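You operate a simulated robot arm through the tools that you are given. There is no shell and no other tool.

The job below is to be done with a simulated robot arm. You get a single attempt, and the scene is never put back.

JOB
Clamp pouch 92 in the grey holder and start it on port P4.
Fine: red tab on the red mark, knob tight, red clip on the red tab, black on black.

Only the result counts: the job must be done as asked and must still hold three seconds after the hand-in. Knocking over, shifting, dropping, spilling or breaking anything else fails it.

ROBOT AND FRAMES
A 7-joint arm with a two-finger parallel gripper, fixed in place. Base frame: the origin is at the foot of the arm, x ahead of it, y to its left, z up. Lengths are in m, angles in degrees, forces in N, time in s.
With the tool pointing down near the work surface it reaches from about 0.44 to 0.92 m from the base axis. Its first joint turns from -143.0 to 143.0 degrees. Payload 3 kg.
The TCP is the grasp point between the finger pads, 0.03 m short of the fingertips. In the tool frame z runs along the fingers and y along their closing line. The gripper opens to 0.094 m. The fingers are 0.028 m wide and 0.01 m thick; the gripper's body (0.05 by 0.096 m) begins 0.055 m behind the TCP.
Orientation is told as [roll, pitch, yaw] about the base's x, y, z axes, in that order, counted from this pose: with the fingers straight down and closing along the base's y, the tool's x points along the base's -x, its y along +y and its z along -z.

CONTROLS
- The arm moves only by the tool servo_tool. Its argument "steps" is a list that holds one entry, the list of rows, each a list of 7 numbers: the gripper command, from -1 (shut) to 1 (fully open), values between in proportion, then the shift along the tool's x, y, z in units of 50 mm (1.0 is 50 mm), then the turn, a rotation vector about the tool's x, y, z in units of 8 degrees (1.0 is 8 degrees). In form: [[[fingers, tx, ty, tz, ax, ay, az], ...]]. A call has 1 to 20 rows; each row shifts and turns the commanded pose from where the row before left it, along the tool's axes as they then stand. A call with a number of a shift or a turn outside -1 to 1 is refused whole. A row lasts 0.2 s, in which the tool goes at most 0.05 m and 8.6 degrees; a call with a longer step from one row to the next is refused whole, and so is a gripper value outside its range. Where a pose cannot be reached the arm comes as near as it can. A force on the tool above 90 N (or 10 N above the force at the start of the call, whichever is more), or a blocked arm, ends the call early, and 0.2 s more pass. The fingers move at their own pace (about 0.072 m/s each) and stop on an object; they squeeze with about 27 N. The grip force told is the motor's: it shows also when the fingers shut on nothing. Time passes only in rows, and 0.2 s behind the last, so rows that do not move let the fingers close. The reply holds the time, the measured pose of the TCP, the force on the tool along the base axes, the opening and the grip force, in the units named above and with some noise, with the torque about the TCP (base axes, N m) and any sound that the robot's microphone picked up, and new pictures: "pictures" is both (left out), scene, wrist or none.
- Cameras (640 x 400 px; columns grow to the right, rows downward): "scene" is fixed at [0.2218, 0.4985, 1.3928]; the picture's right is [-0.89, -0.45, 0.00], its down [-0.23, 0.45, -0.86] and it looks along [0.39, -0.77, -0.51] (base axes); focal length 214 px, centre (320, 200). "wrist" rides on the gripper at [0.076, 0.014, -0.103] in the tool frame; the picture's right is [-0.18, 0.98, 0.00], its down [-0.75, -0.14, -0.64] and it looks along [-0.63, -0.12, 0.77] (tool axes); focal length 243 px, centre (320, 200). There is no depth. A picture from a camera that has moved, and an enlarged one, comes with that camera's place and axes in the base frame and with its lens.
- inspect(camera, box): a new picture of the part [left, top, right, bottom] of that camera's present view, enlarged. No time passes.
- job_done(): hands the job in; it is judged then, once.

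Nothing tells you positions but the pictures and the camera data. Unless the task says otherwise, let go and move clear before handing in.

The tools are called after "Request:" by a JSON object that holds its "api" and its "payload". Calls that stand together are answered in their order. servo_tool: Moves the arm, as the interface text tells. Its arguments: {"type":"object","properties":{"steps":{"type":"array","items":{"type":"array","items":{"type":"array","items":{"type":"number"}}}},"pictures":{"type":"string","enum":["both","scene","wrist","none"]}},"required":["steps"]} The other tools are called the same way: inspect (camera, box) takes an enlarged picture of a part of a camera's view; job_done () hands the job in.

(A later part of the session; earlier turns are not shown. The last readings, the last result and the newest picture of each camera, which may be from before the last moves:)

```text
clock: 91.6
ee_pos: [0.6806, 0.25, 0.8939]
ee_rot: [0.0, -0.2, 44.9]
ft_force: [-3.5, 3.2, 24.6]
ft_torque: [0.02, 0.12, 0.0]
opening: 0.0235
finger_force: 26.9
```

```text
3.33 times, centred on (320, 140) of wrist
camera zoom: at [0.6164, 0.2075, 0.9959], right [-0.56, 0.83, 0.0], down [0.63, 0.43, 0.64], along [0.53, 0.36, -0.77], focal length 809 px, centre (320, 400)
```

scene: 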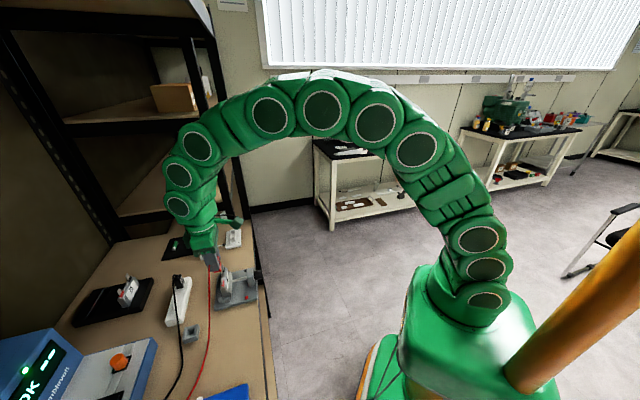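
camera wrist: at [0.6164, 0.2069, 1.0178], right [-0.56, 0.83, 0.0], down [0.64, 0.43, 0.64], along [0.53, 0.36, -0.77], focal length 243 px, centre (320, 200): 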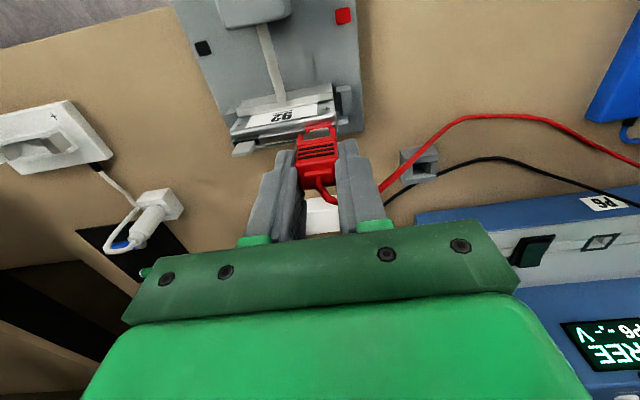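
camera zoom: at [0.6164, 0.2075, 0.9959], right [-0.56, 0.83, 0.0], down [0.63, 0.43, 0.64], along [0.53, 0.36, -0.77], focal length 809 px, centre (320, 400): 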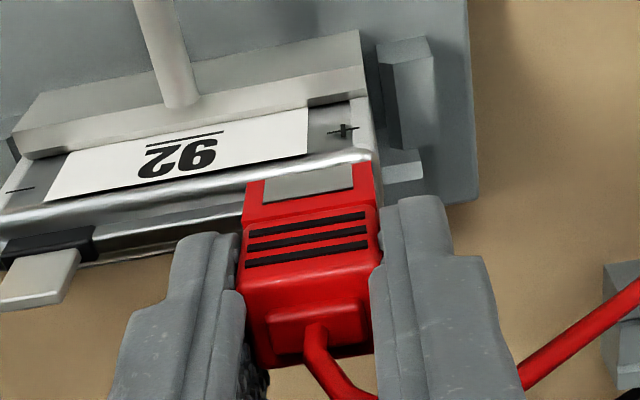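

The clip covers the red tab squarely. Easing 1 mm and releasing.

Request:
{"api": "servo_tool", "payload": {"steps": [[[-1, 0, 0, -0.02, 0, 0, 0], [-1, 0, 0, 0, 0, 0, 0], [0.0, 0, 0, 0, 0, 0, 0], [0.0, 0, 0, 0, 0, 0, 0], [0.0, 0, 0, 0, 0, 0, 0]]], "pictures": "wrist"}}

Request:
{"api": "inspect", "payload": {"camera": "wrist", "box": [250, 80, 390, 200]}}

Request:
{"api": "inspect", "payload": {"camera": "scene", "box": [210, 255, 250, 290]}}

```text
clock: 92.8
ee_pos: [0.6793, 0.2501, 0.8935]
ee_rot: [0.1, 0.0, 44.9]
ft_force: [0.5, 0.8, -0.8]
ft_torque: [0.02, 0.02, 0.03]
opening: 0.0468
finger_force: 0.1
camera wrist: at [0.6168, 0.2073, 0.9962], right [-0.56, 0.83, 0.0], down [0.63, 0.43, 0.64], along [0.53, 0.36, -0.77], focal length 243 px, centre (320, 200)
```

wrist: 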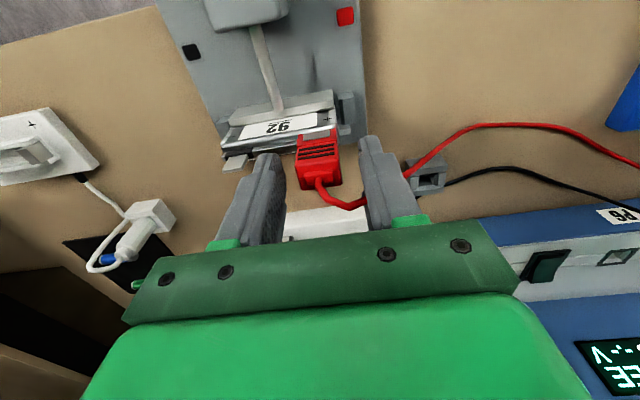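

```text
3.33 times, centred on (320, 140) of wrist
camera zoom: at [0.6168, 0.2073, 0.9962], right [-0.56, 0.83, 0.0], down [0.63, 0.43, 0.64], along [0.53, 0.36, -0.77], focal length 809 px, centre (320, 400)
```

zoom: 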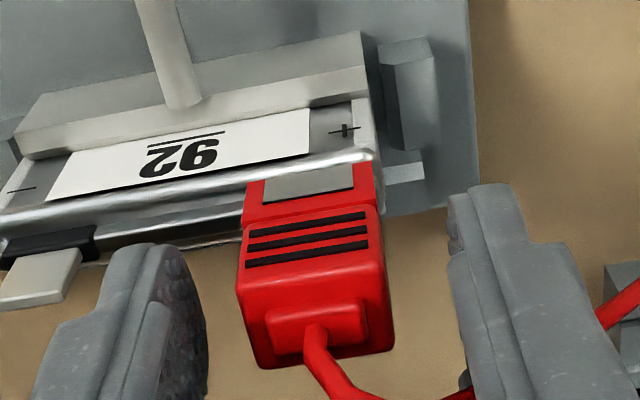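

```text
11.43 times, centred on (230, 272) of scene
camera zoom: at [0.2218, 0.4985, 1.3928], right [-0.89, -0.45, 0.0], down [-0.23, 0.45, -0.86], along [0.39, -0.77, -0.51], focal length 2451 px, centre (1349, -629)
```

zoom: 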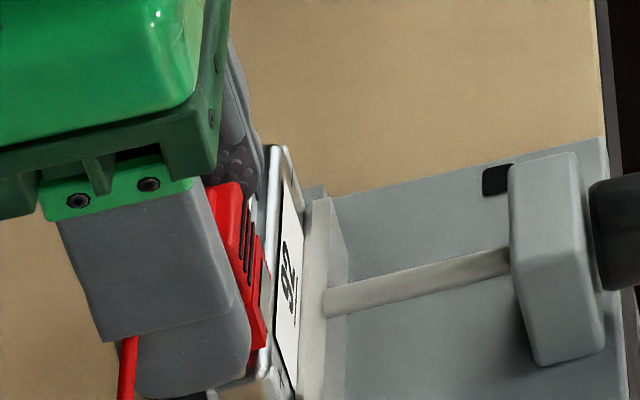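

The red clip holds on the red tab by itself. Backing straight up and going for the black clip.

Request:
{"api": "servo_tool", "payload": {"steps": [[[0.0, 0, 0, -0.3, 0, 0, 0], [0.0, 0, 0, -0.7, 0, 0, 0], [0.0, 0, 0, -0.8, 0, 0, 0], [0.064, -0.539, -0.272, 0.134, 0, 0, 0], [0.064, -0.539, -0.272, 0.134, 0, 0, 0], [0.064, -0.539, -0.272, 0.134, 0, 0, 0], [0.064, -0.539, -0.272, 0.134, 0, 0, 0], [0.064, -0.539, -0.272, 0.134, 0, 0, 0], [0.064, 0, 0, 0, 0, 0, 0]]], "pictures": "both"}}

Request:
{"api": "inspect", "payload": {"camera": "wrist", "box": [240, 60, 400, 200]}}

Request:
{"api": "inspect", "payload": {"camera": "scene", "box": [210, 250, 280, 310]}}

```text
clock: 94.8
ee_pos: [0.8235, 0.2979, 0.9508]
ee_rot: [0.1, 0.1, 44.9]
ft_force: [-0.6, 0.9, 0.3]
ft_torque: [0.01, -0.03, 0.01]
opening: 0.0499
finger_force: 0.0
camera wrist: at [0.7602, 0.2543, 1.0527], right [-0.56, 0.83, 0.0], down [0.64, 0.43, 0.64], along [0.53, 0.36, -0.77], focal length 243 px, centre (320, 200)
```

scene: 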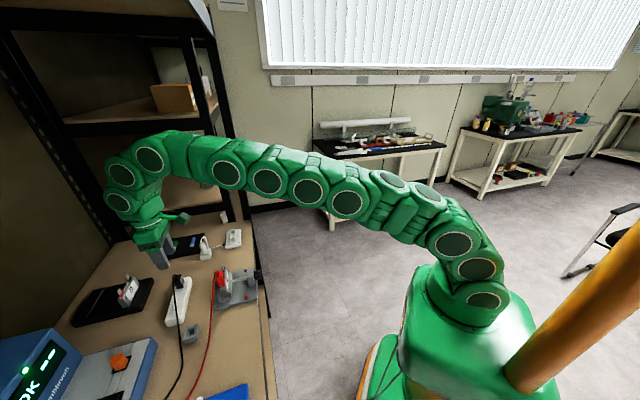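
wrist: 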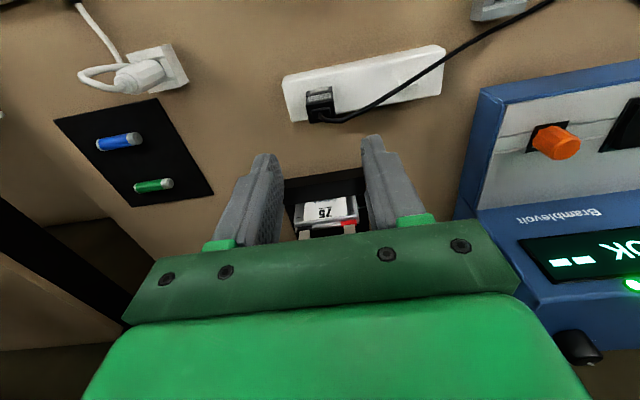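

```text
2.86 times, centred on (320, 130) of wrist
camera zoom: at [0.7602, 0.2543, 1.0527], right [-0.56, 0.83, 0.0], down [0.64, 0.43, 0.64], along [0.53, 0.36, -0.77], focal length 693 px, centre (320, 400)
```

zoom: 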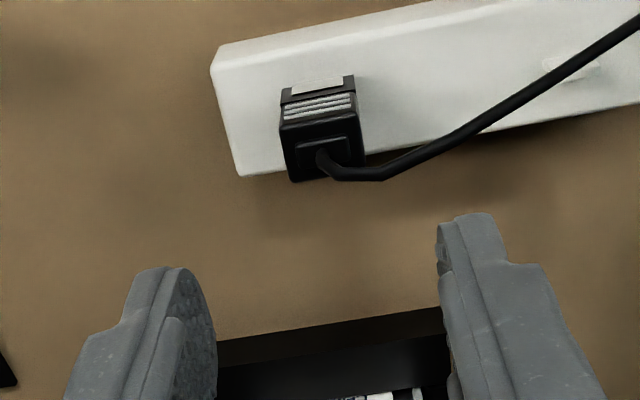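

```text
6.67 times, centred on (245, 280) of scene
camera zoom: at [0.2218, 0.4985, 1.3928], right [-0.89, -0.45, 0.0], down [-0.23, 0.45, -0.86], along [0.39, -0.77, -0.51], focal length 1430 px, centre (820, -333)
```

zoom: 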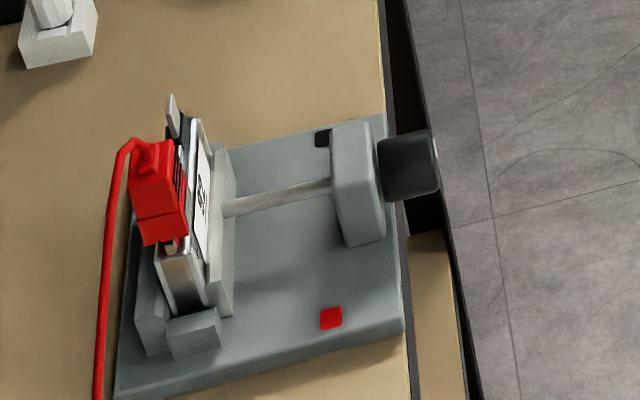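

Centred over the black clip to about 1 mm. Descending and gripping it the same way.

Request:
{"api": "servo_tool", "payload": {"steps": [[[0.064, 0, 0.016, 0.6, 0, 0, 0], [0.064, 0, 0, 0.6, 0, 0, 0], [0.064, 0, 0, 0.5, 0, 0, 0], [0.064, 0, 0, 0.3, 0, 0, 0], [0.064, 0, 0, 0, 0, 0, 0]]], "pictures": "wrist"}}

Request:
{"api": "inspect", "payload": {"camera": "wrist", "box": [230, 100, 410, 240]}}

```text
clock: 96.0
ee_pos: [0.8216, 0.3, 0.8498]
ee_rot: [0.2, 0.2, 44.9]
ft_force: [-1.0, 0.3, -0.6]
ft_torque: [0.01, 0.01, -0.01]
opening: 0.0499
finger_force: 0.1
camera wrist: at [0.7586, 0.2558, 0.9517], right [-0.56, 0.83, 0.0], down [0.63, 0.43, 0.64], along [0.53, 0.36, -0.77], focal length 243 px, centre (320, 200)
```

wrist: 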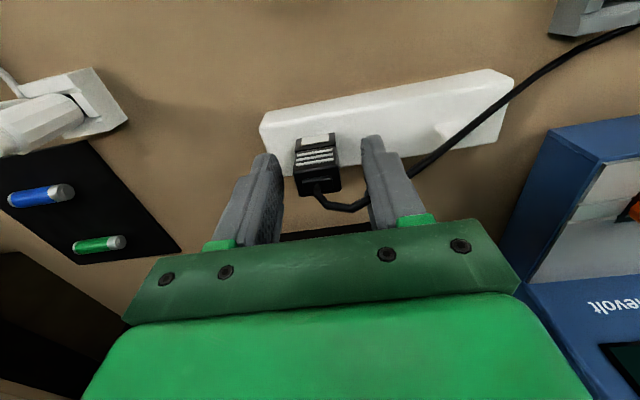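

```text
2.86 times, centred on (320, 170) of wrist
camera zoom: at [0.7586, 0.2558, 0.9517], right [-0.56, 0.83, 0.0], down [0.63, 0.43, 0.64], along [0.53, 0.36, -0.77], focal length 693 px, centre (320, 286)
```

zoom: 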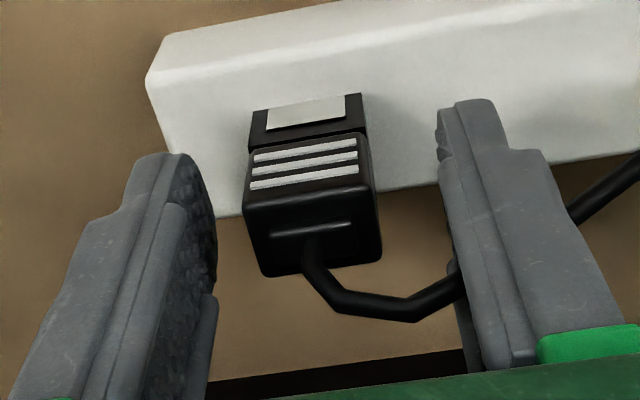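

Request:
{"api": "servo_tool", "payload": {"steps": [[[-1, 0, 0, 0, 0, 0, 0], [-1, 0, 0, 0, 0, 0, 0], [-1, 0, 0, 0, 0, 0, 0]]], "pictures": "none"}}

Request:
{"api": "inspect", "payload": {"camera": "wrist", "box": [230, 100, 410, 240]}}

```text
clock: 96.8
ee_pos: [0.8204, 0.2995, 0.8493]
ee_rot: [0.1, 0.0, 44.8]
ft_force: [0.1, 0.0, -0.1]
ft_torque: [-0.02, 0.02, 0.01]
opening: 0.0267
finger_force: 27.3
```

```text
2.86 times, centred on (320, 170) of wrist
camera zoom: at [0.7585, 0.256, 0.9518], right [-0.56, 0.83, 0.0], down [0.63, 0.43, 0.64], along [0.53, 0.36, -0.77], focal length 693 px, centre (320, 286)
```

zoom: 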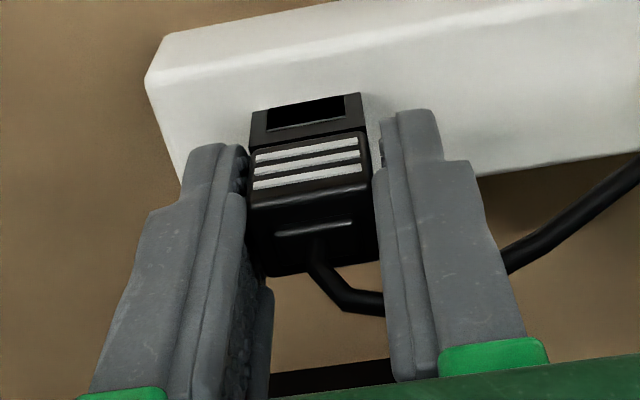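

Black clip gripped. Lifting it off its peg.

Request:
{"api": "servo_tool", "payload": {"steps": [[[-1, 0, 0, -0.2, 0, 0, 0], [-1, 0, 0, -0.3, 0, 0, 0], [-1, 0, 0, -0.5, 0, 0, 0], [-1, 0, 0, -0.6, 0, 0, 0], [-1, 0, 0, -0.4, 0, 0, 0], [-1, 0, 0, 0, 0, 0, 0]]], "pictures": "both"}}

Request:
{"api": "inspect", "payload": {"camera": "wrist", "box": [290, 70, 350, 120]}}

Request:
{"api": "inspect", "payload": {"camera": "scene", "box": [160, 255, 205, 300]}}

```text
clock: 98.2
ee_pos: [0.8237, 0.2983, 0.9517]
ee_rot: [0.2, 0.1, 44.9]
ft_force: [-0.2, 0.9, -0.1]
ft_torque: [0.01, -0.01, 0.0]
opening: 0.0269
finger_force: 27.1
camera wrist: at [0.7597, 0.2557, 1.0535], right [-0.56, 0.83, 0.0], down [0.64, 0.43, 0.64], along [0.53, 0.36, -0.77], focal length 243 px, centre (320, 200)
```

scene: 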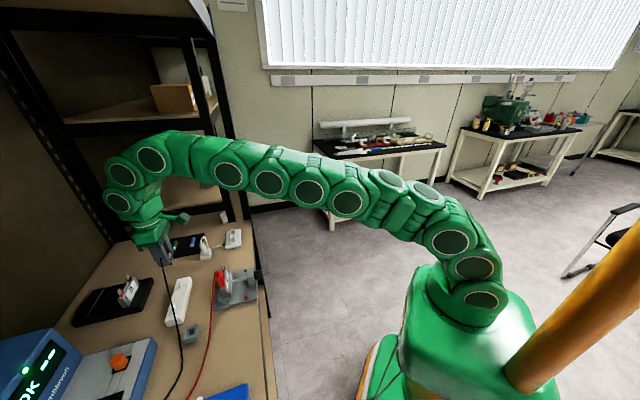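
wrist: 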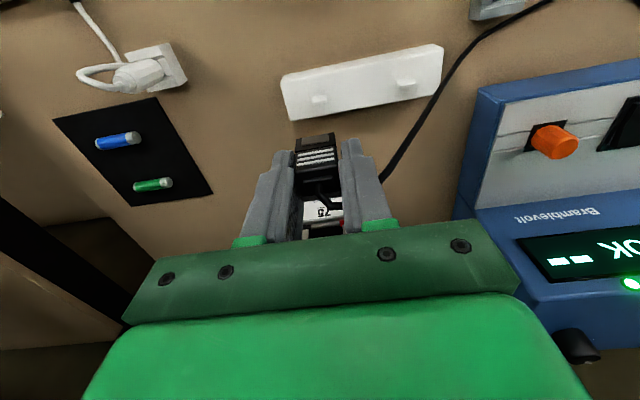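

```text
8.00 times, centred on (320, 95) of wrist
camera zoom: at [0.7597, 0.2557, 1.0535], right [-0.56, 0.83, 0.0], down [0.64, 0.43, 0.64], along [0.53, 0.36, -0.77], focal length 1941 px, centre (320, 1040)
```

zoom: 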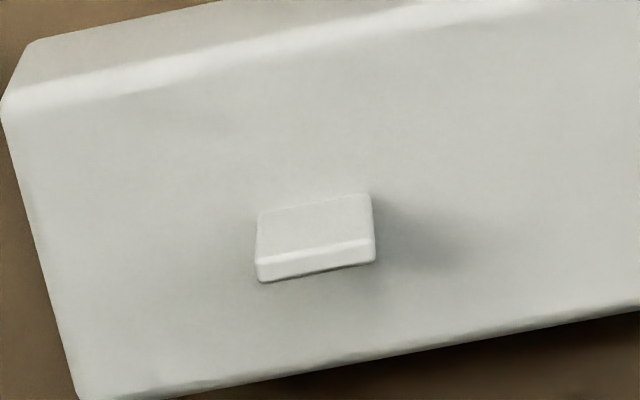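

```text
8.89 times, centred on (182, 278) of scene
camera zoom: at [0.2218, 0.4985, 1.3928], right [-0.89, -0.45, 0.0], down [-0.23, 0.45, -0.86], along [0.39, -0.77, -0.51], focal length 1906 px, centre (1542, -489)
```

zoom: 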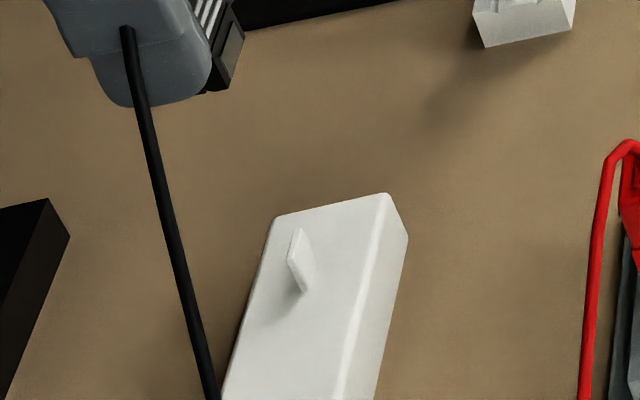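

Request:
{"api": "inspect", "payload": {"camera": "wrist", "box": [230, 80, 410, 220]}}

Request:
{"api": "inspect", "payload": {"camera": "scene", "box": [150, 238, 190, 278]}}

```text
2.86 times, centred on (320, 150) of wrist
camera zoom: at [0.7597, 0.2557, 1.0535], right [-0.56, 0.83, 0.0], down [0.64, 0.43, 0.64], along [0.53, 0.36, -0.77], focal length 693 px, centre (320, 343)
```

zoom: 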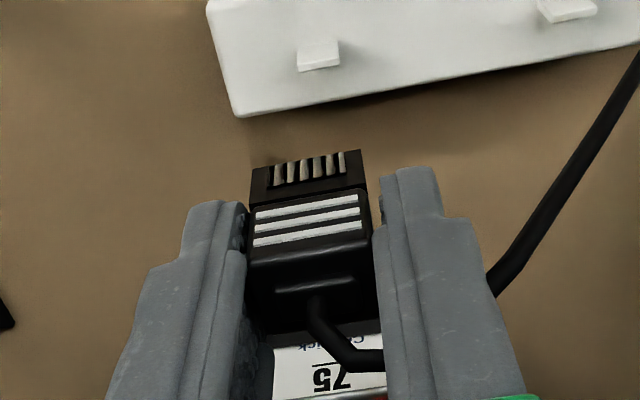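

```text
10.00 times, centred on (170, 258) of scene
camera zoom: at [0.2218, 0.4985, 1.3928], right [-0.89, -0.45, 0.0], down [-0.23, 0.45, -0.86], along [0.39, -0.77, -0.51], focal length 2145 px, centre (1820, -380)
```

zoom: 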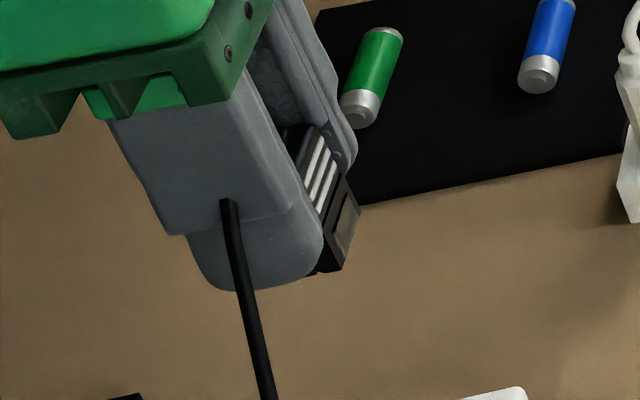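

The black clip sits about 1–2 mm further forward in the hand than the red one did, which I'll account for. Carrying it over the black tab to check.

Request:
{"api": "servo_tool", "payload": {"steps": [[[-1, 0.549, 0.047, -0.04, 0, 0, 0], [-1, 0.549, 0.047, -0.03, 0, 0, 0], [-1, 0.549, 0.047, 0, 0, 0, 0], [-1, 0.549, 0.047, 0, 0, 0, 0], [-1, 0.549, 0.047, 0, 0, 0, 0], [-1, 0, 0, 0, 0, 0, 0]]], "pictures": "both"}}

Request:
{"api": "inspect", "payload": {"camera": "scene", "box": [212, 245, 242, 275]}}

Request:
{"api": "inspect", "payload": {"camera": "wrist", "box": [230, 80, 410, 220]}}

```text
clock: 99.6
ee_pos: [0.7164, 0.2112, 0.9538]
ee_rot: [0.1, -0.1, 45.0]
ft_force: [0.1, -0.2, 0.0]
ft_torque: [0.01, -0.05, 0.02]
opening: 0.0268
finger_force: 26.9
camera wrist: at [0.6541, 0.1669, 1.0558], right [-0.56, 0.83, 0.0], down [0.63, 0.43, 0.64], along [0.53, 0.36, -0.77], focal length 243 px, centre (320, 200)
```

scene: 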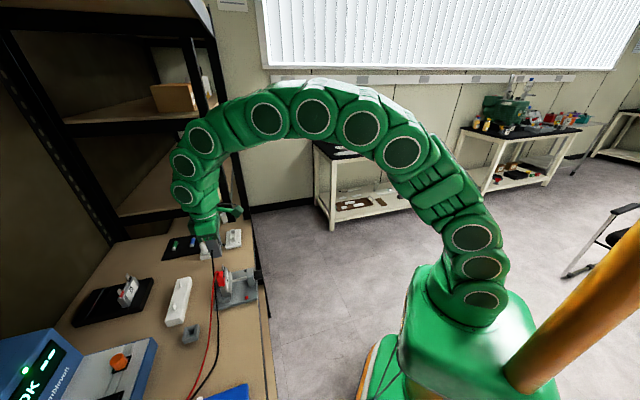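
wrist: 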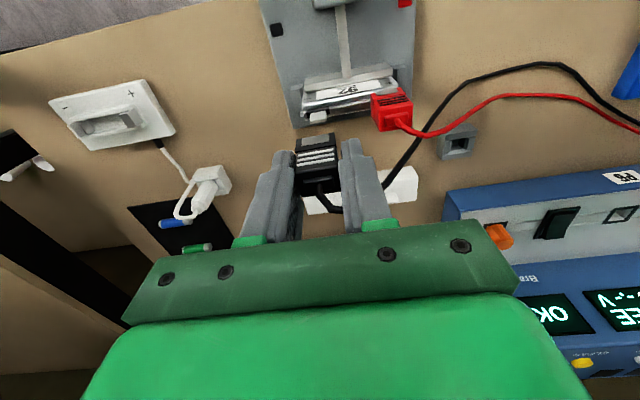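

```text
13.33 times, centred on (227, 260) of scene
camera zoom: at [0.2218, 0.4985, 1.3928], right [-0.89, -0.45, 0.0], down [-0.23, 0.45, -0.86], along [0.39, -0.77, -0.51], focal length 2860 px, centre (1560, -600)
```

zoom: 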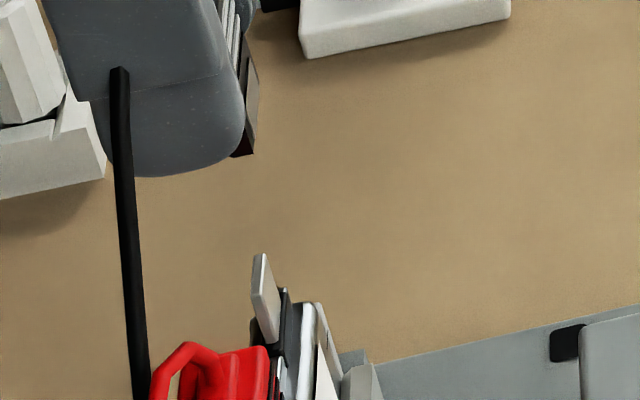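

```text
2.86 times, centred on (320, 150) of wrist
camera zoom: at [0.6541, 0.1669, 1.0558], right [-0.56, 0.83, 0.0], down [0.63, 0.43, 0.64], along [0.53, 0.36, -0.77], focal length 693 px, centre (320, 343)
```

zoom: 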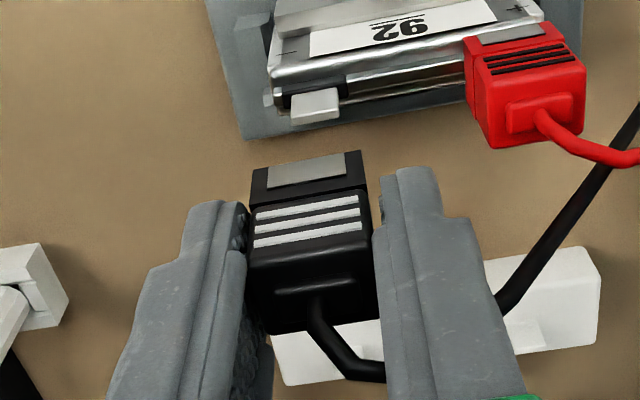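

The black clip's corner reads the same offset from its tab as the red one did (n 0.6445 vs tab 0.6548), and e agrees. Lowering onto the black tab in the same steps.

Request:
{"api": "servo_tool", "payload": {"steps": [[[-1, 0, 0, 0.3, 0, 0, 0], [-1, 0, 0, 0.3, 0, 0, 0], [-1, 0, 0, 0.15, 0, 0, 0], [-1, 0, 0, 0, 0, 0, 0]]], "pictures": "none"}}

Request:
{"api": "inspect", "payload": {"camera": "scene", "box": [214, 252, 240, 278]}}

Request:
{"api": "inspect", "payload": {"camera": "wrist", "box": [250, 80, 390, 200]}}

```text
clock: 100.6
ee_pos: [0.7175, 0.212, 0.9155]
ee_rot: [0.1, 0.1, 44.9]
ft_force: [0.3, 0.4, 0.0]
ft_torque: [-0.02, 0.03, -0.04]
opening: 0.0271
finger_force: 26.8
```

```text
15.38 times, centred on (227, 265) of scene
camera zoom: at [0.2218, 0.4985, 1.3928], right [-0.89, -0.45, 0.0], down [-0.23, 0.45, -0.86], along [0.39, -0.77, -0.51], focal length 3300 px, centre (1751, -800)
```

zoom: 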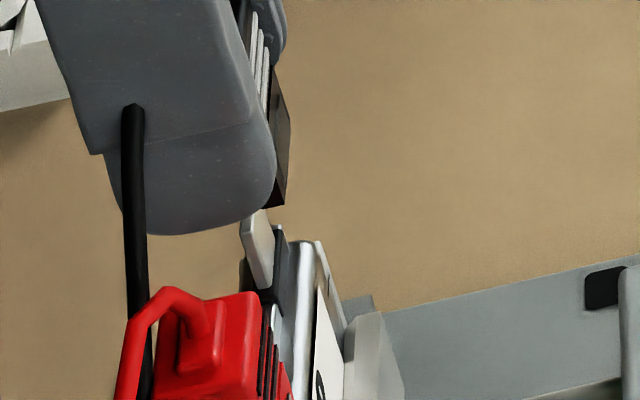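

```text
3.33 times, centred on (320, 140) of wrist
camera zoom: at [0.654, 0.1673, 1.0186], right [-0.56, 0.83, 0.0], down [0.63, 0.43, 0.64], along [0.53, 0.36, -0.77], focal length 809 px, centre (320, 400)
```

zoom: 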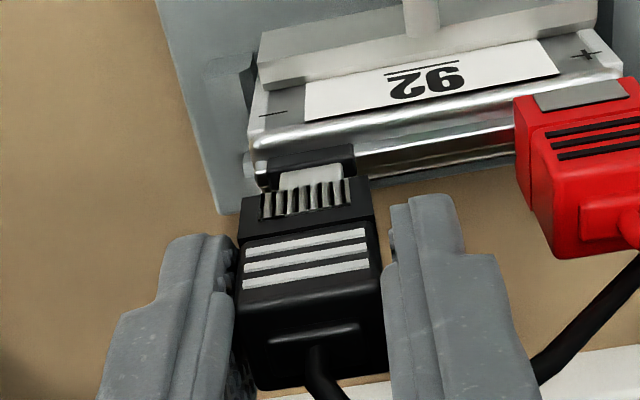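

Request:
{"api": "servo_tool", "payload": {"steps": [[[-1, 0, 0, 0.1, 0, 0, 0], [-1, 0, 0, 0.1, 0, 0, 0], [-1, 0, 0, 0, 0, 0, 0]]], "pictures": "none"}}

Request:
{"api": "inspect", "payload": {"camera": "wrist", "box": [250, 80, 390, 200]}}

```text
clock: 101.4
ee_pos: [0.7173, 0.2105, 0.9056]
ee_rot: [0.1, 0.2, 44.9]
ft_force: [-0.1, -0.7, 0.1]
ft_torque: [0.02, -0.02, 0.02]
opening: 0.0269
finger_force: 27.1
```

```text
3.33 times, centred on (320, 140) of wrist
camera zoom: at [0.654, 0.1667, 1.0086], right [-0.56, 0.83, 0.0], down [0.63, 0.43, 0.64], along [0.53, 0.36, -0.77], focal length 809 px, centre (320, 400)
```

zoom: 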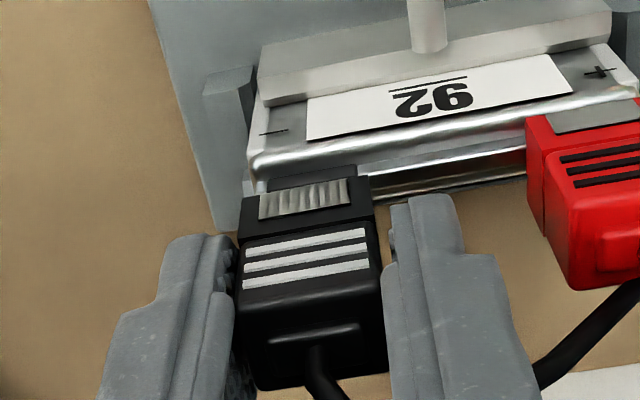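

Request:
{"api": "servo_tool", "payload": {"steps": [[[-1, 0, 0, 0.08, 0, 0, 0], [-1, 0, 0, 0.08, 0, 0, 0], [-1, 0, 0, 0, 0, 0, 0]]], "pictures": "none"}}

```text
clock: 102.2
ee_pos: [0.7174, 0.2104, 0.897]
ee_rot: [0.0, 0.1, 44.9]
ft_force: [-0.7, -0.3, -1.4]
ft_torque: [0.0, 0.03, 0.01]
opening: 0.0269
finger_force: 26.5
```

Request:
{"api": "servo_tool", "payload": {"steps": [[[-1, 0, 0, 0.05, 0, 0, 0], [-1, 0, 0, 0.04, 0, 0, 0], [-1, 0, 0, 0, 0, 0, 0]]], "pictures": "none"}}

Request:
{"api": "inspect", "payload": {"camera": "wrist", "box": [250, 80, 390, 200]}}

Request:
{"api": "inspect", "payload": {"camera": "scene", "box": [212, 252, 244, 284]}}

```text
clock: 103.0
ee_pos: [0.7173, 0.2103, 0.8938]
ee_rot: [0.1, 0.2, 45.0]
ft_force: [1.6, 0.9, 0.6]
ft_torque: [0.05, -0.07, 0.02]
opening: 0.027
finger_force: 27.3
```

```text
3.33 times, centred on (320, 140) of wrist
camera zoom: at [0.6539, 0.1668, 0.9956], right [-0.56, 0.83, 0.0], down [0.64, 0.43, 0.64], along [0.53, 0.36, -0.77], focal length 809 px, centre (320, 400)
```

zoom: 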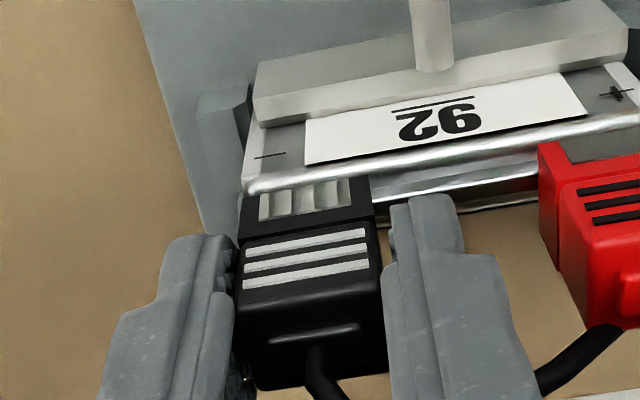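

```text
12.50 times, centred on (228, 268) of scene
camera zoom: at [0.2218, 0.4985, 1.3928], right [-0.89, -0.45, 0.0], down [-0.23, 0.45, -0.86], along [0.39, -0.77, -0.51], focal length 2681 px, centre (1470, -650)
```

zoom: 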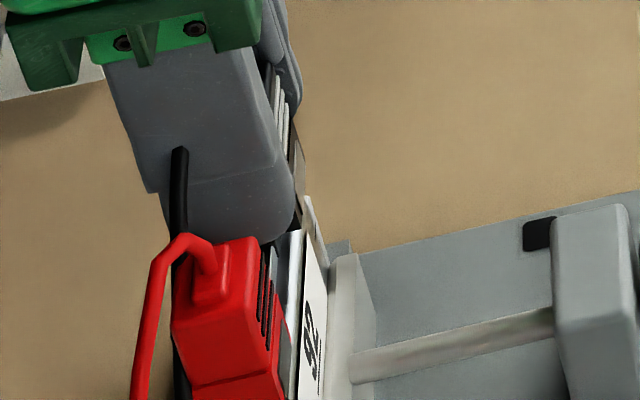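

Request:
{"api": "servo_tool", "payload": {"steps": [[[-1, 0, 0, 0.03, 0, 0, 0], [-1, 0, 0, 0, 0, 0, 0]]], "pictures": "none"}}

```text
clock: 103.6
ee_pos: [0.7178, 0.2108, 0.8903]
ee_rot: [0.1, 0.1, 44.9]
ft_force: [-0.3, 1.3, 0.8]
ft_torque: [0.01, -0.06, 0.01]
opening: 0.027
finger_force: 26.8
```

Request:
{"api": "servo_tool", "payload": {"steps": [[[-1, 0, 0, 0.03, 0, 0, 0], [-1, 0, 0, 0, 0, 0, 0]]], "pictures": "none"}}

Request:
{"api": "inspect", "payload": {"camera": "wrist", "box": [250, 80, 390, 200]}}

```text
clock: 104.2
ee_pos: [0.717, 0.2091, 0.8906]
ee_rot: [0.0, 0.2, 44.8]
ft_force: [-0.6, -0.6, -1.1]
ft_torque: [-0.01, -0.01, 0.0]
opening: 0.0269
finger_force: 27.0
```

```text
3.33 times, centred on (320, 140) of wrist
camera zoom: at [0.6542, 0.1665, 0.9928], right [-0.56, 0.83, 0.0], down [0.64, 0.43, 0.64], along [0.53, 0.36, -0.77], focal length 809 px, centre (320, 400)
```

zoom: 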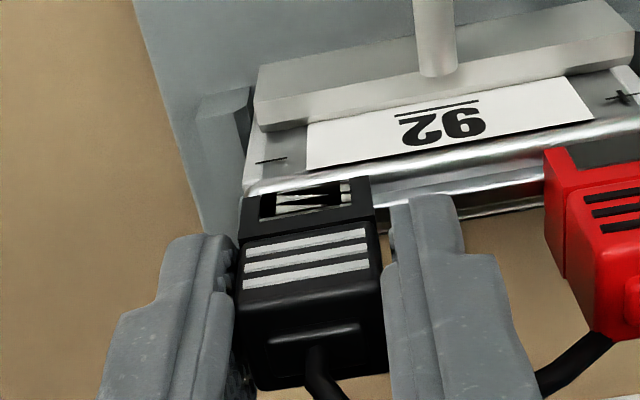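

Request:
{"api": "servo_tool", "payload": {"steps": [[[-1, 0, 0, 0.03, 0, 0, 0], [-1, 0, 0, 0, 0, 0, 0]]], "pictures": "none"}}

```text
clock: 104.8
ee_pos: [0.7182, 0.2092, 0.8892]
ee_rot: [0.1, 0.0, 44.9]
ft_force: [1.5, 0.4, 3.0]
ft_torque: [0.02, 0.02, 0.04]
opening: 0.0271
finger_force: 26.3
```

Request:
{"api": "servo_tool", "payload": {"steps": [[[-1, 0, 0, 0.02, 0, 0, 0], [-1, 0, 0, 0, 0, 0, 0]]], "pictures": "none"}}

```text
clock: 105.4
ee_pos: [0.7166, 0.2112, 0.8882]
ee_rot: [0.1, 0.0, 44.8]
ft_force: [1.9, -1.0, 18.3]
ft_torque: [0.03, 0.05, 0.03]
opening: 0.0269
finger_force: 26.8
```

18 N: seated. Checking, then releasing.

Request:
{"api": "inspect", "payload": {"camera": "scene", "box": [212, 252, 244, 284]}}

Request:
{"api": "servo_tool", "payload": {"steps": [[[-1, 0, 0, -0.014, 0, 0, 0], [-1, 0, 0, 0, 0, 0, 0], [-0.05, 0, 0, 0, 0, 0, 0], [-0.05, 0, 0, 0, 0, 0, 0], [-0.05, 0, 0, 0, 0, 0, 0]]], "pictures": "wrist"}}

Request:
{"api": "inspect", "payload": {"camera": "wrist", "box": [250, 80, 390, 200]}}

```text
12.50 times, centred on (228, 268) of scene
camera zoom: at [0.2218, 0.4985, 1.3928], right [-0.89, -0.45, 0.0], down [-0.23, 0.45, -0.86], along [0.39, -0.77, -0.51], focal length 2681 px, centre (1470, -650)
```

zoom: 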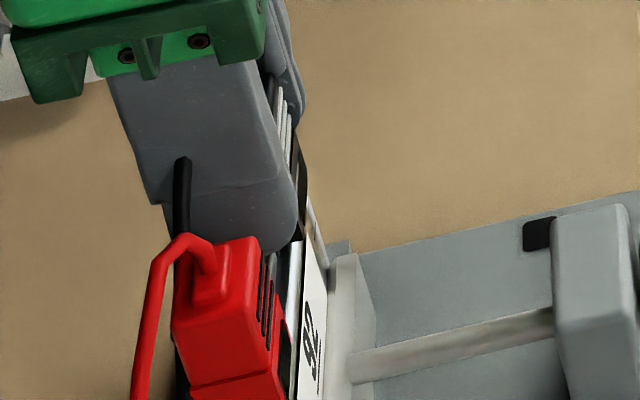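

```text
clock: 106.6
ee_pos: [0.7174, 0.2096, 0.8889]
ee_rot: [0.2, 0.1, 44.9]
ft_force: [0.3, 0.2, 1.1]
ft_torque: [-0.01, 0.02, 0.02]
opening: 0.0445
finger_force: 0.1
camera wrist: at [0.6537, 0.1667, 0.9909], right [-0.56, 0.83, 0.0], down [0.64, 0.43, 0.64], along [0.53, 0.36, -0.77], focal length 243 px, centre (320, 200)
```

wrist: 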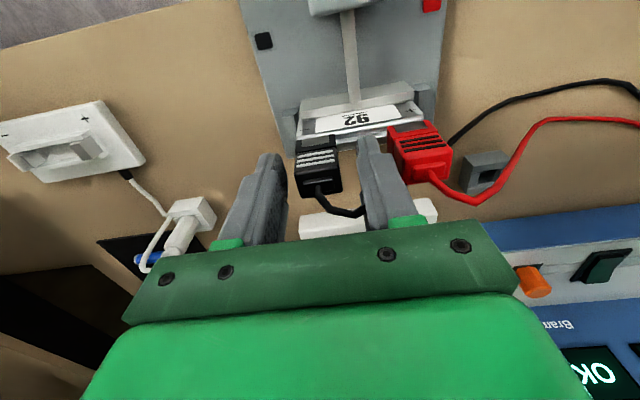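

```text
3.33 times, centred on (320, 140) of wrist
camera zoom: at [0.6537, 0.1667, 0.9909], right [-0.56, 0.83, 0.0], down [0.64, 0.43, 0.64], along [0.53, 0.36, -0.77], focal length 809 px, centre (320, 400)
```

zoom: 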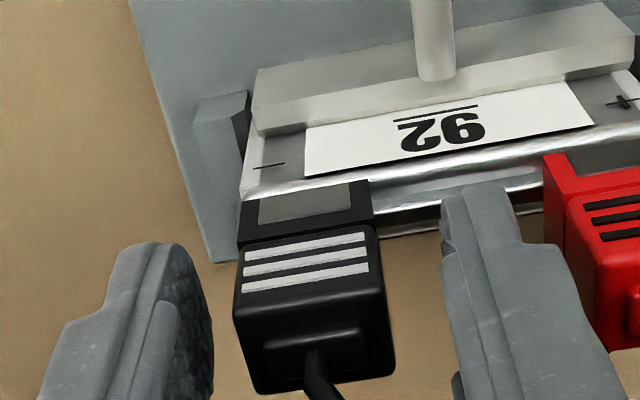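

Both clips are on. Backing straight up, then I'll look at the result and at the P4 display.

Request:
{"api": "servo_tool", "payload": {"steps": [[[-0.05, 0, 0, -0.3, 0, 0, 0], [-0.05, 0, 0, -0.7, 0, 0, 0], [-0.05, 0, 0, -0.8, 0, 0, 0], [-0.05, 0.5, 0, -0.8, 0, 0, 0], [-0.05, 0.6, 0, -0.6, 0, 0, 0], [-0.05, 0, 0, 0, 0, 0, 0]]], "pictures": "both"}}

Request:
{"api": "inspect", "payload": {"camera": "scene", "box": [205, 245, 275, 305]}}

Request:
{"api": "inspect", "payload": {"camera": "wrist", "box": [250, 60, 390, 200]}}

```text
clock: 108.0
ee_pos: [0.6804, 0.1721, 1.0492]
ee_rot: [0.1, 0.1, 44.9]
ft_force: [0.1, 0.3, -0.1]
ft_torque: [0.04, 0.01, -0.02]
opening: 0.0447
finger_force: 0.1
camera wrist: at [0.6165, 0.1281, 1.1523], right [-0.56, 0.83, 0.0], down [0.64, 0.43, 0.64], along [0.53, 0.36, -0.77], focal length 243 px, centre (320, 200)
```

scene: 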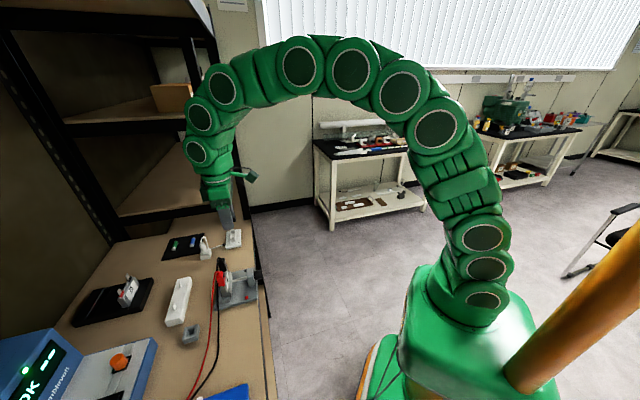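
wrist: 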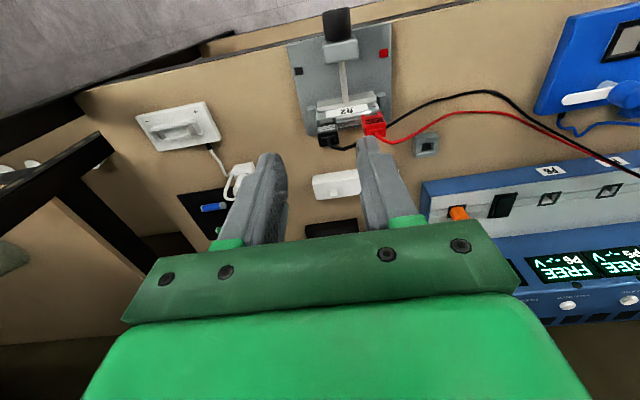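

```text
6.67 times, centred on (240, 275) of scene
camera zoom: at [0.2218, 0.4985, 1.3928], right [-0.89, -0.45, 0.0], down [-0.23, 0.45, -0.86], along [0.39, -0.77, -0.51], focal length 1430 px, centre (853, -300)
```

zoom: 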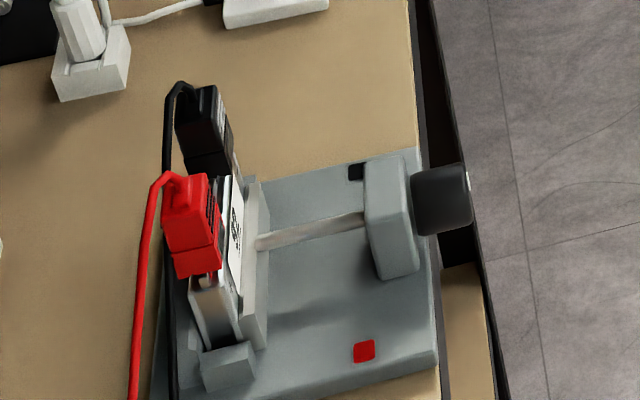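

```text
2.86 times, centred on (320, 130) of wrist
camera zoom: at [0.6165, 0.1281, 1.1523], right [-0.56, 0.83, 0.0], down [0.64, 0.43, 0.64], along [0.53, 0.36, -0.77], focal length 693 px, centre (320, 400)
```

zoom: 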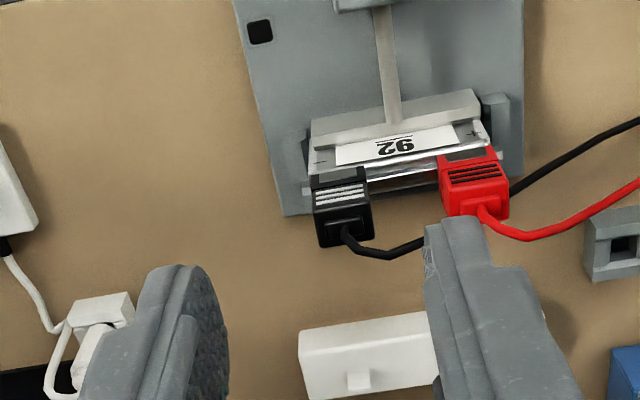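

Pouch clamped, red on red, black on black. Now I'll swing over to look at the P4 display and the START button.

Request:
{"api": "servo_tool", "payload": {"steps": [[[1, -0.078, 0.798, -0.333, 0, 0, 0], [1, -0.078, 0.798, -0.333, 0, 0, 0], [1, -0.078, 0.798, -0.333, 0, 0, 0], [1, -0.078, 0.798, -0.333, 0, 0, 0], [1, -0.078, 0.798, -0.333, 0, 0, 0], [1, -0.078, 0.798, -0.333, 0, 0, 0], [1, -0.078, 0.798, -0.333, 0, 0, 0], [1, -0.078, 0.798, -0.333, 0, 0, 0], [1, -0.078, 0.798, -0.333, 0, 0, 0], [1, -0.078, 0.798, -0.333, 0, 0, 0], [1, -0.078, 0.798, -0.333, 0, 0, 0], [1, -0.078, 0.798, -0.333, 0, 0, 0], [1, 0, 0, 0, 0, -1, 0], [1, 0, 0, 0, 0, -1, 0], [1, 0, 0, 0, 0, -1, 0], [1, 0, 0, 0, 0, 0, 0]]], "pictures": "both"}}

Request:
{"api": "inspect", "payload": {"camera": "wrist", "box": [220, 60, 420, 200]}}

```text
clock: 110.4
ee_pos: [0.3875, 0.6047, 1.0469]
ee_rot: [0.4, 13.3, 46.1]
ft_force: [-2.2, -12.8, -1.3]
ft_torque: [0.94, -0.11, -0.1]
opening: 0.094
finger_force: 0.0
stopped in row 12: the arm was blocked; the commanded pose is now the measured one
camera wrist: at [0.3438, 0.5789, 1.1639], right [-0.58, 0.81, -0.04], down [0.71, 0.53, 0.45], along [0.39, 0.24, -0.89], focal length 243 px, centre (320, 200)
```

scene: 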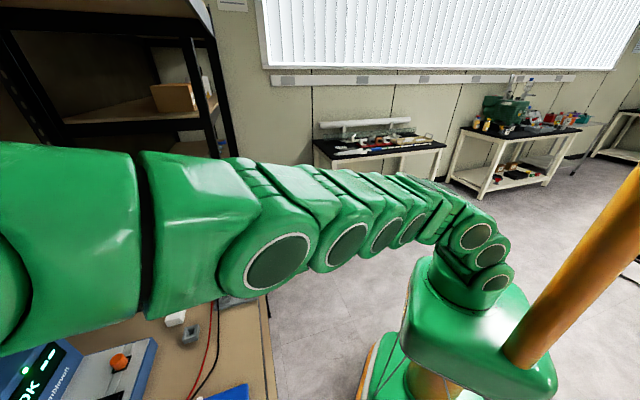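
wrist: 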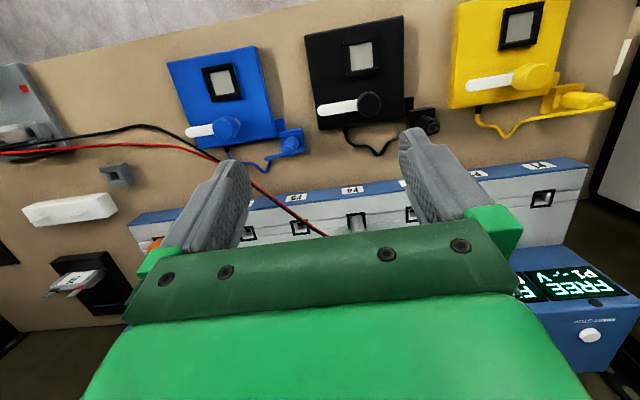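

```text
2.86 times, centred on (320, 130) of wrist
camera zoom: at [0.3438, 0.5789, 1.1639], right [-0.58, 0.81, -0.04], down [0.71, 0.53, 0.45], along [0.39, 0.24, -0.89], focal length 693 px, centre (320, 400)
```

zoom: 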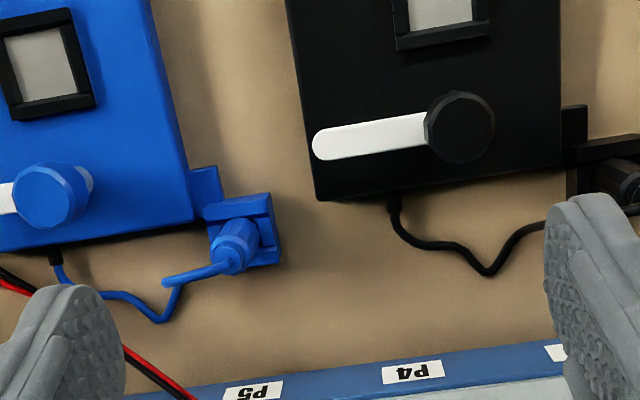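

The arm stopped as "blocked" and ended about 20 cm lower than commanded, though the tool is in free air. I'll hold still one step and look at what's happening.

Request:
{"api": "servo_tool", "payload": {"steps": [[[1, 0, 0, 0, 0, 0, 0]]], "pictures": "both"}}

Request:
{"api": "inspect", "payload": {"camera": "wrist", "box": [0, 40, 240, 200]}}

Request:
{"api": "inspect", "payload": {"camera": "wrist", "box": [260, 130, 640, 380]}}

```text
clock: 111.0
ee_pos: [0.3997, 0.5158, 1.0956]
ee_rot: [-3.2, 15.3, 38.9]
ft_force: [-0.4, 1.5, 6.0]
ft_torque: [-0.06, -0.05, 0.03]
opening: 0.0941
finger_force: 0.0
stopped in row 1: the arm was blocked; the commanded pose is now the measured one
camera wrist: at [0.3525, 0.5028, 1.2135], right [-0.49, 0.87, -0.1], down [0.77, 0.48, 0.43], along [0.42, 0.13, -0.9], focal length 243 px, centre (320, 200)
```

scene: 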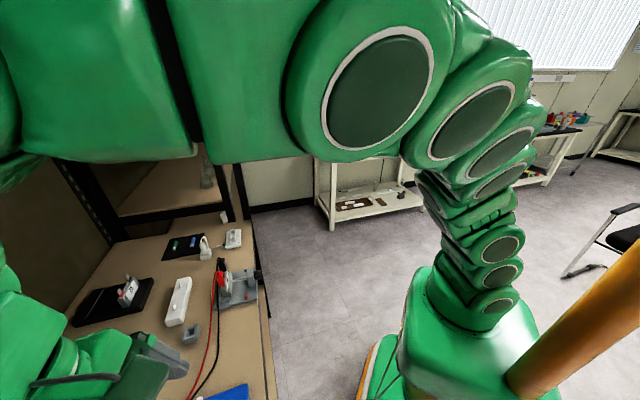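
wrist: 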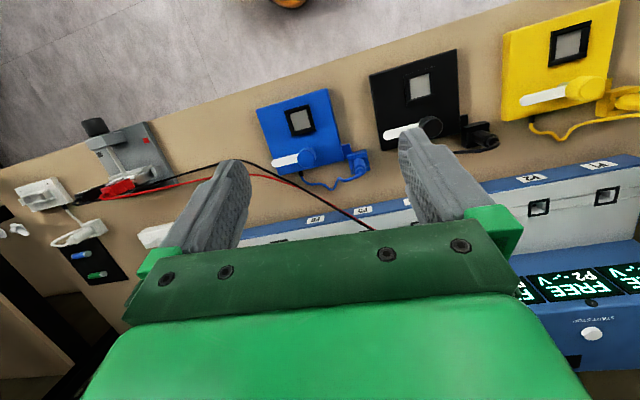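

```text
2.50 times, centred on (120, 120) of wrist
camera zoom: at [0.3525, 0.5028, 1.2135], right [-0.49, 0.87, -0.1], down [0.77, 0.48, 0.43], along [0.42, 0.13, -0.9], focal length 606 px, centre (820, 400)
```

zoom: 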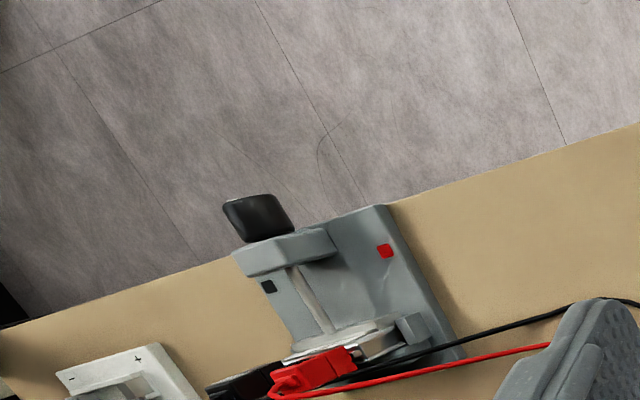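

```text
1.60 times, centred on (450, 255) of wrist
camera zoom: at [0.3525, 0.5028, 1.2135], right [-0.49, 0.87, -0.1], down [0.77, 0.48, 0.43], along [0.42, 0.13, -0.9], focal length 388 px, centre (112, 112)
```

zoom: 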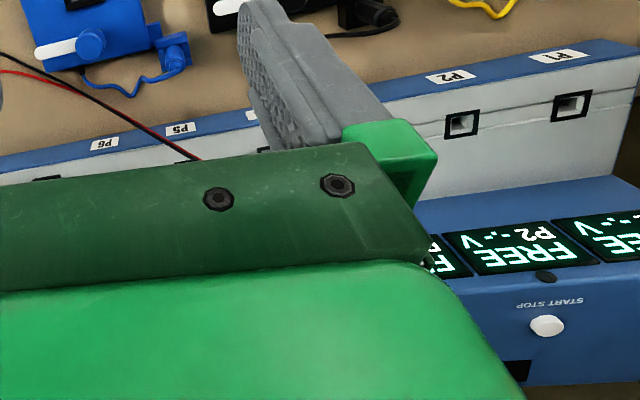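

Request:
{"api": "servo_tool", "payload": {"steps": [[[1, 0, 0, 0, 0, 0, 0]]], "pictures": "both"}}

```text
clock: 111.4
ee_pos: [0.4031, 0.4958, 1.1082]
ee_rot: [-2.3, 14.5, 38.8]
ft_force: [-0.3, -0.1, 0.7]
ft_torque: [0.03, 0.0, 0.01]
opening: 0.0941
finger_force: 0.0
camera wrist: at [0.3554, 0.4806, 1.2264], right [-0.48, 0.87, -0.09], down [0.77, 0.47, 0.44], along [0.42, 0.15, -0.89], focal length 243 px, centre (320, 200)
```

scene: 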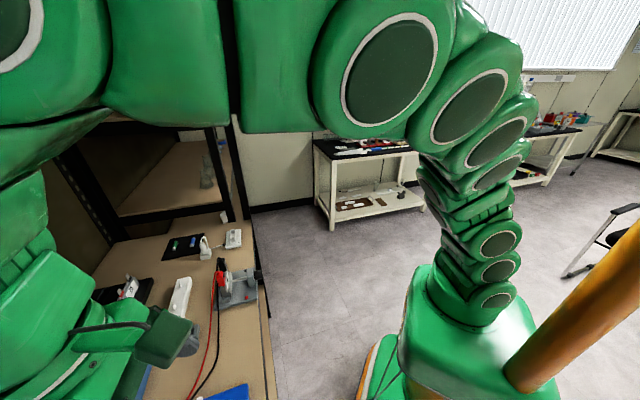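
wrist: 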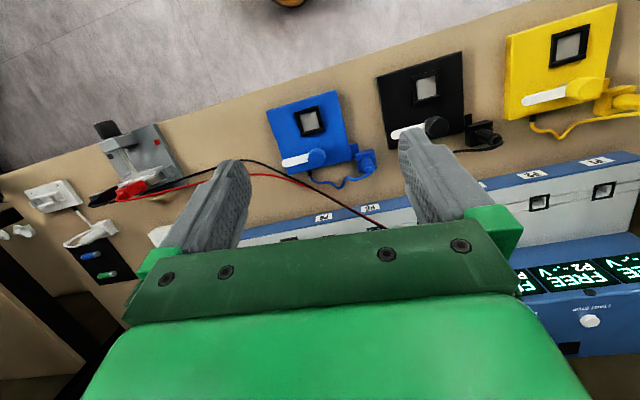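

The arm simply swung into another joint configuration and has settled; the bench still looks intact. I'll re-orient in small steps (yaw 45°, tilted outward) to view P4.

Request:
{"api": "servo_tool", "payload": {"steps": [[[1, 0, 0, -0.3, 0, -0.8, -0.155], [1, 0, 0, -0.3, 0, -0.8, -0.155], [1, 0, 0, -0.3, 0, -0.8, -0.155], [1, 0, 0, -0.3, 0, -0.8, -0.155], [1, 0, 0, 0, 0, -0.8, -0.155], [1, 0, 0, 0, 0, 0, 0]]], "pictures": "both"}}

Request:
{"api": "inspect", "payload": {"camera": "wrist", "box": [240, 60, 440, 220]}}

```text
clock: 112.8
ee_pos: [0.4054, 0.5008, 1.1682]
ee_rot: [-2.5, -17.4, 46.2]
ft_force: [0.7, 0.3, -0.1]
ft_torque: [0.04, 0.01, 0.0]
opening: 0.0941
finger_force: 0.1
camera wrist: at [0.3224, 0.4388, 1.2426], right [-0.58, 0.82, 0.01], down [0.44, 0.3, 0.84], along [0.68, 0.49, -0.54], focal length 243 px, centre (320, 200)
```

scene: 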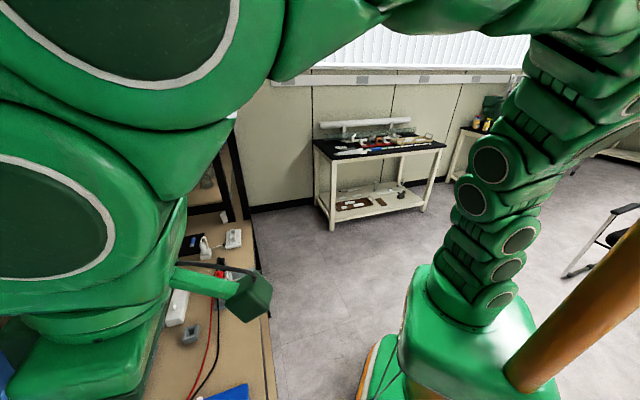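
wrist: 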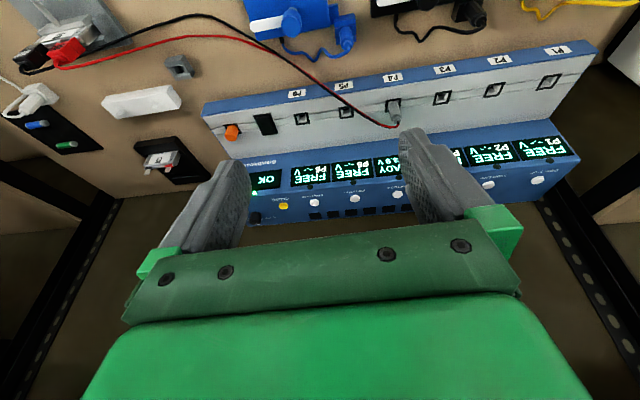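

```text
2.50 times, centred on (340, 140) of wrist
camera zoom: at [0.3224, 0.4388, 1.2426], right [-0.58, 0.82, 0.01], down [0.44, 0.3, 0.84], along [0.68, 0.49, -0.54], focal length 606 px, centre (270, 350)
```

zoom: 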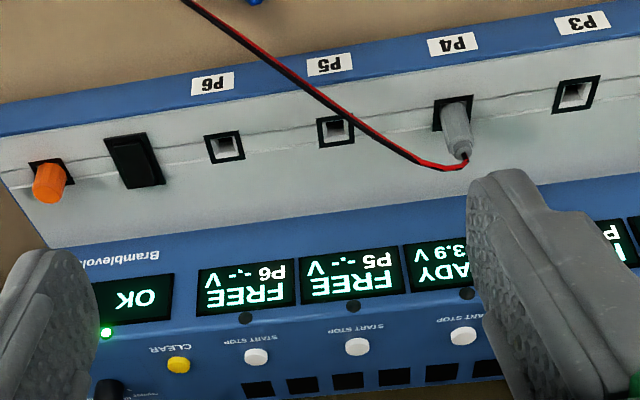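

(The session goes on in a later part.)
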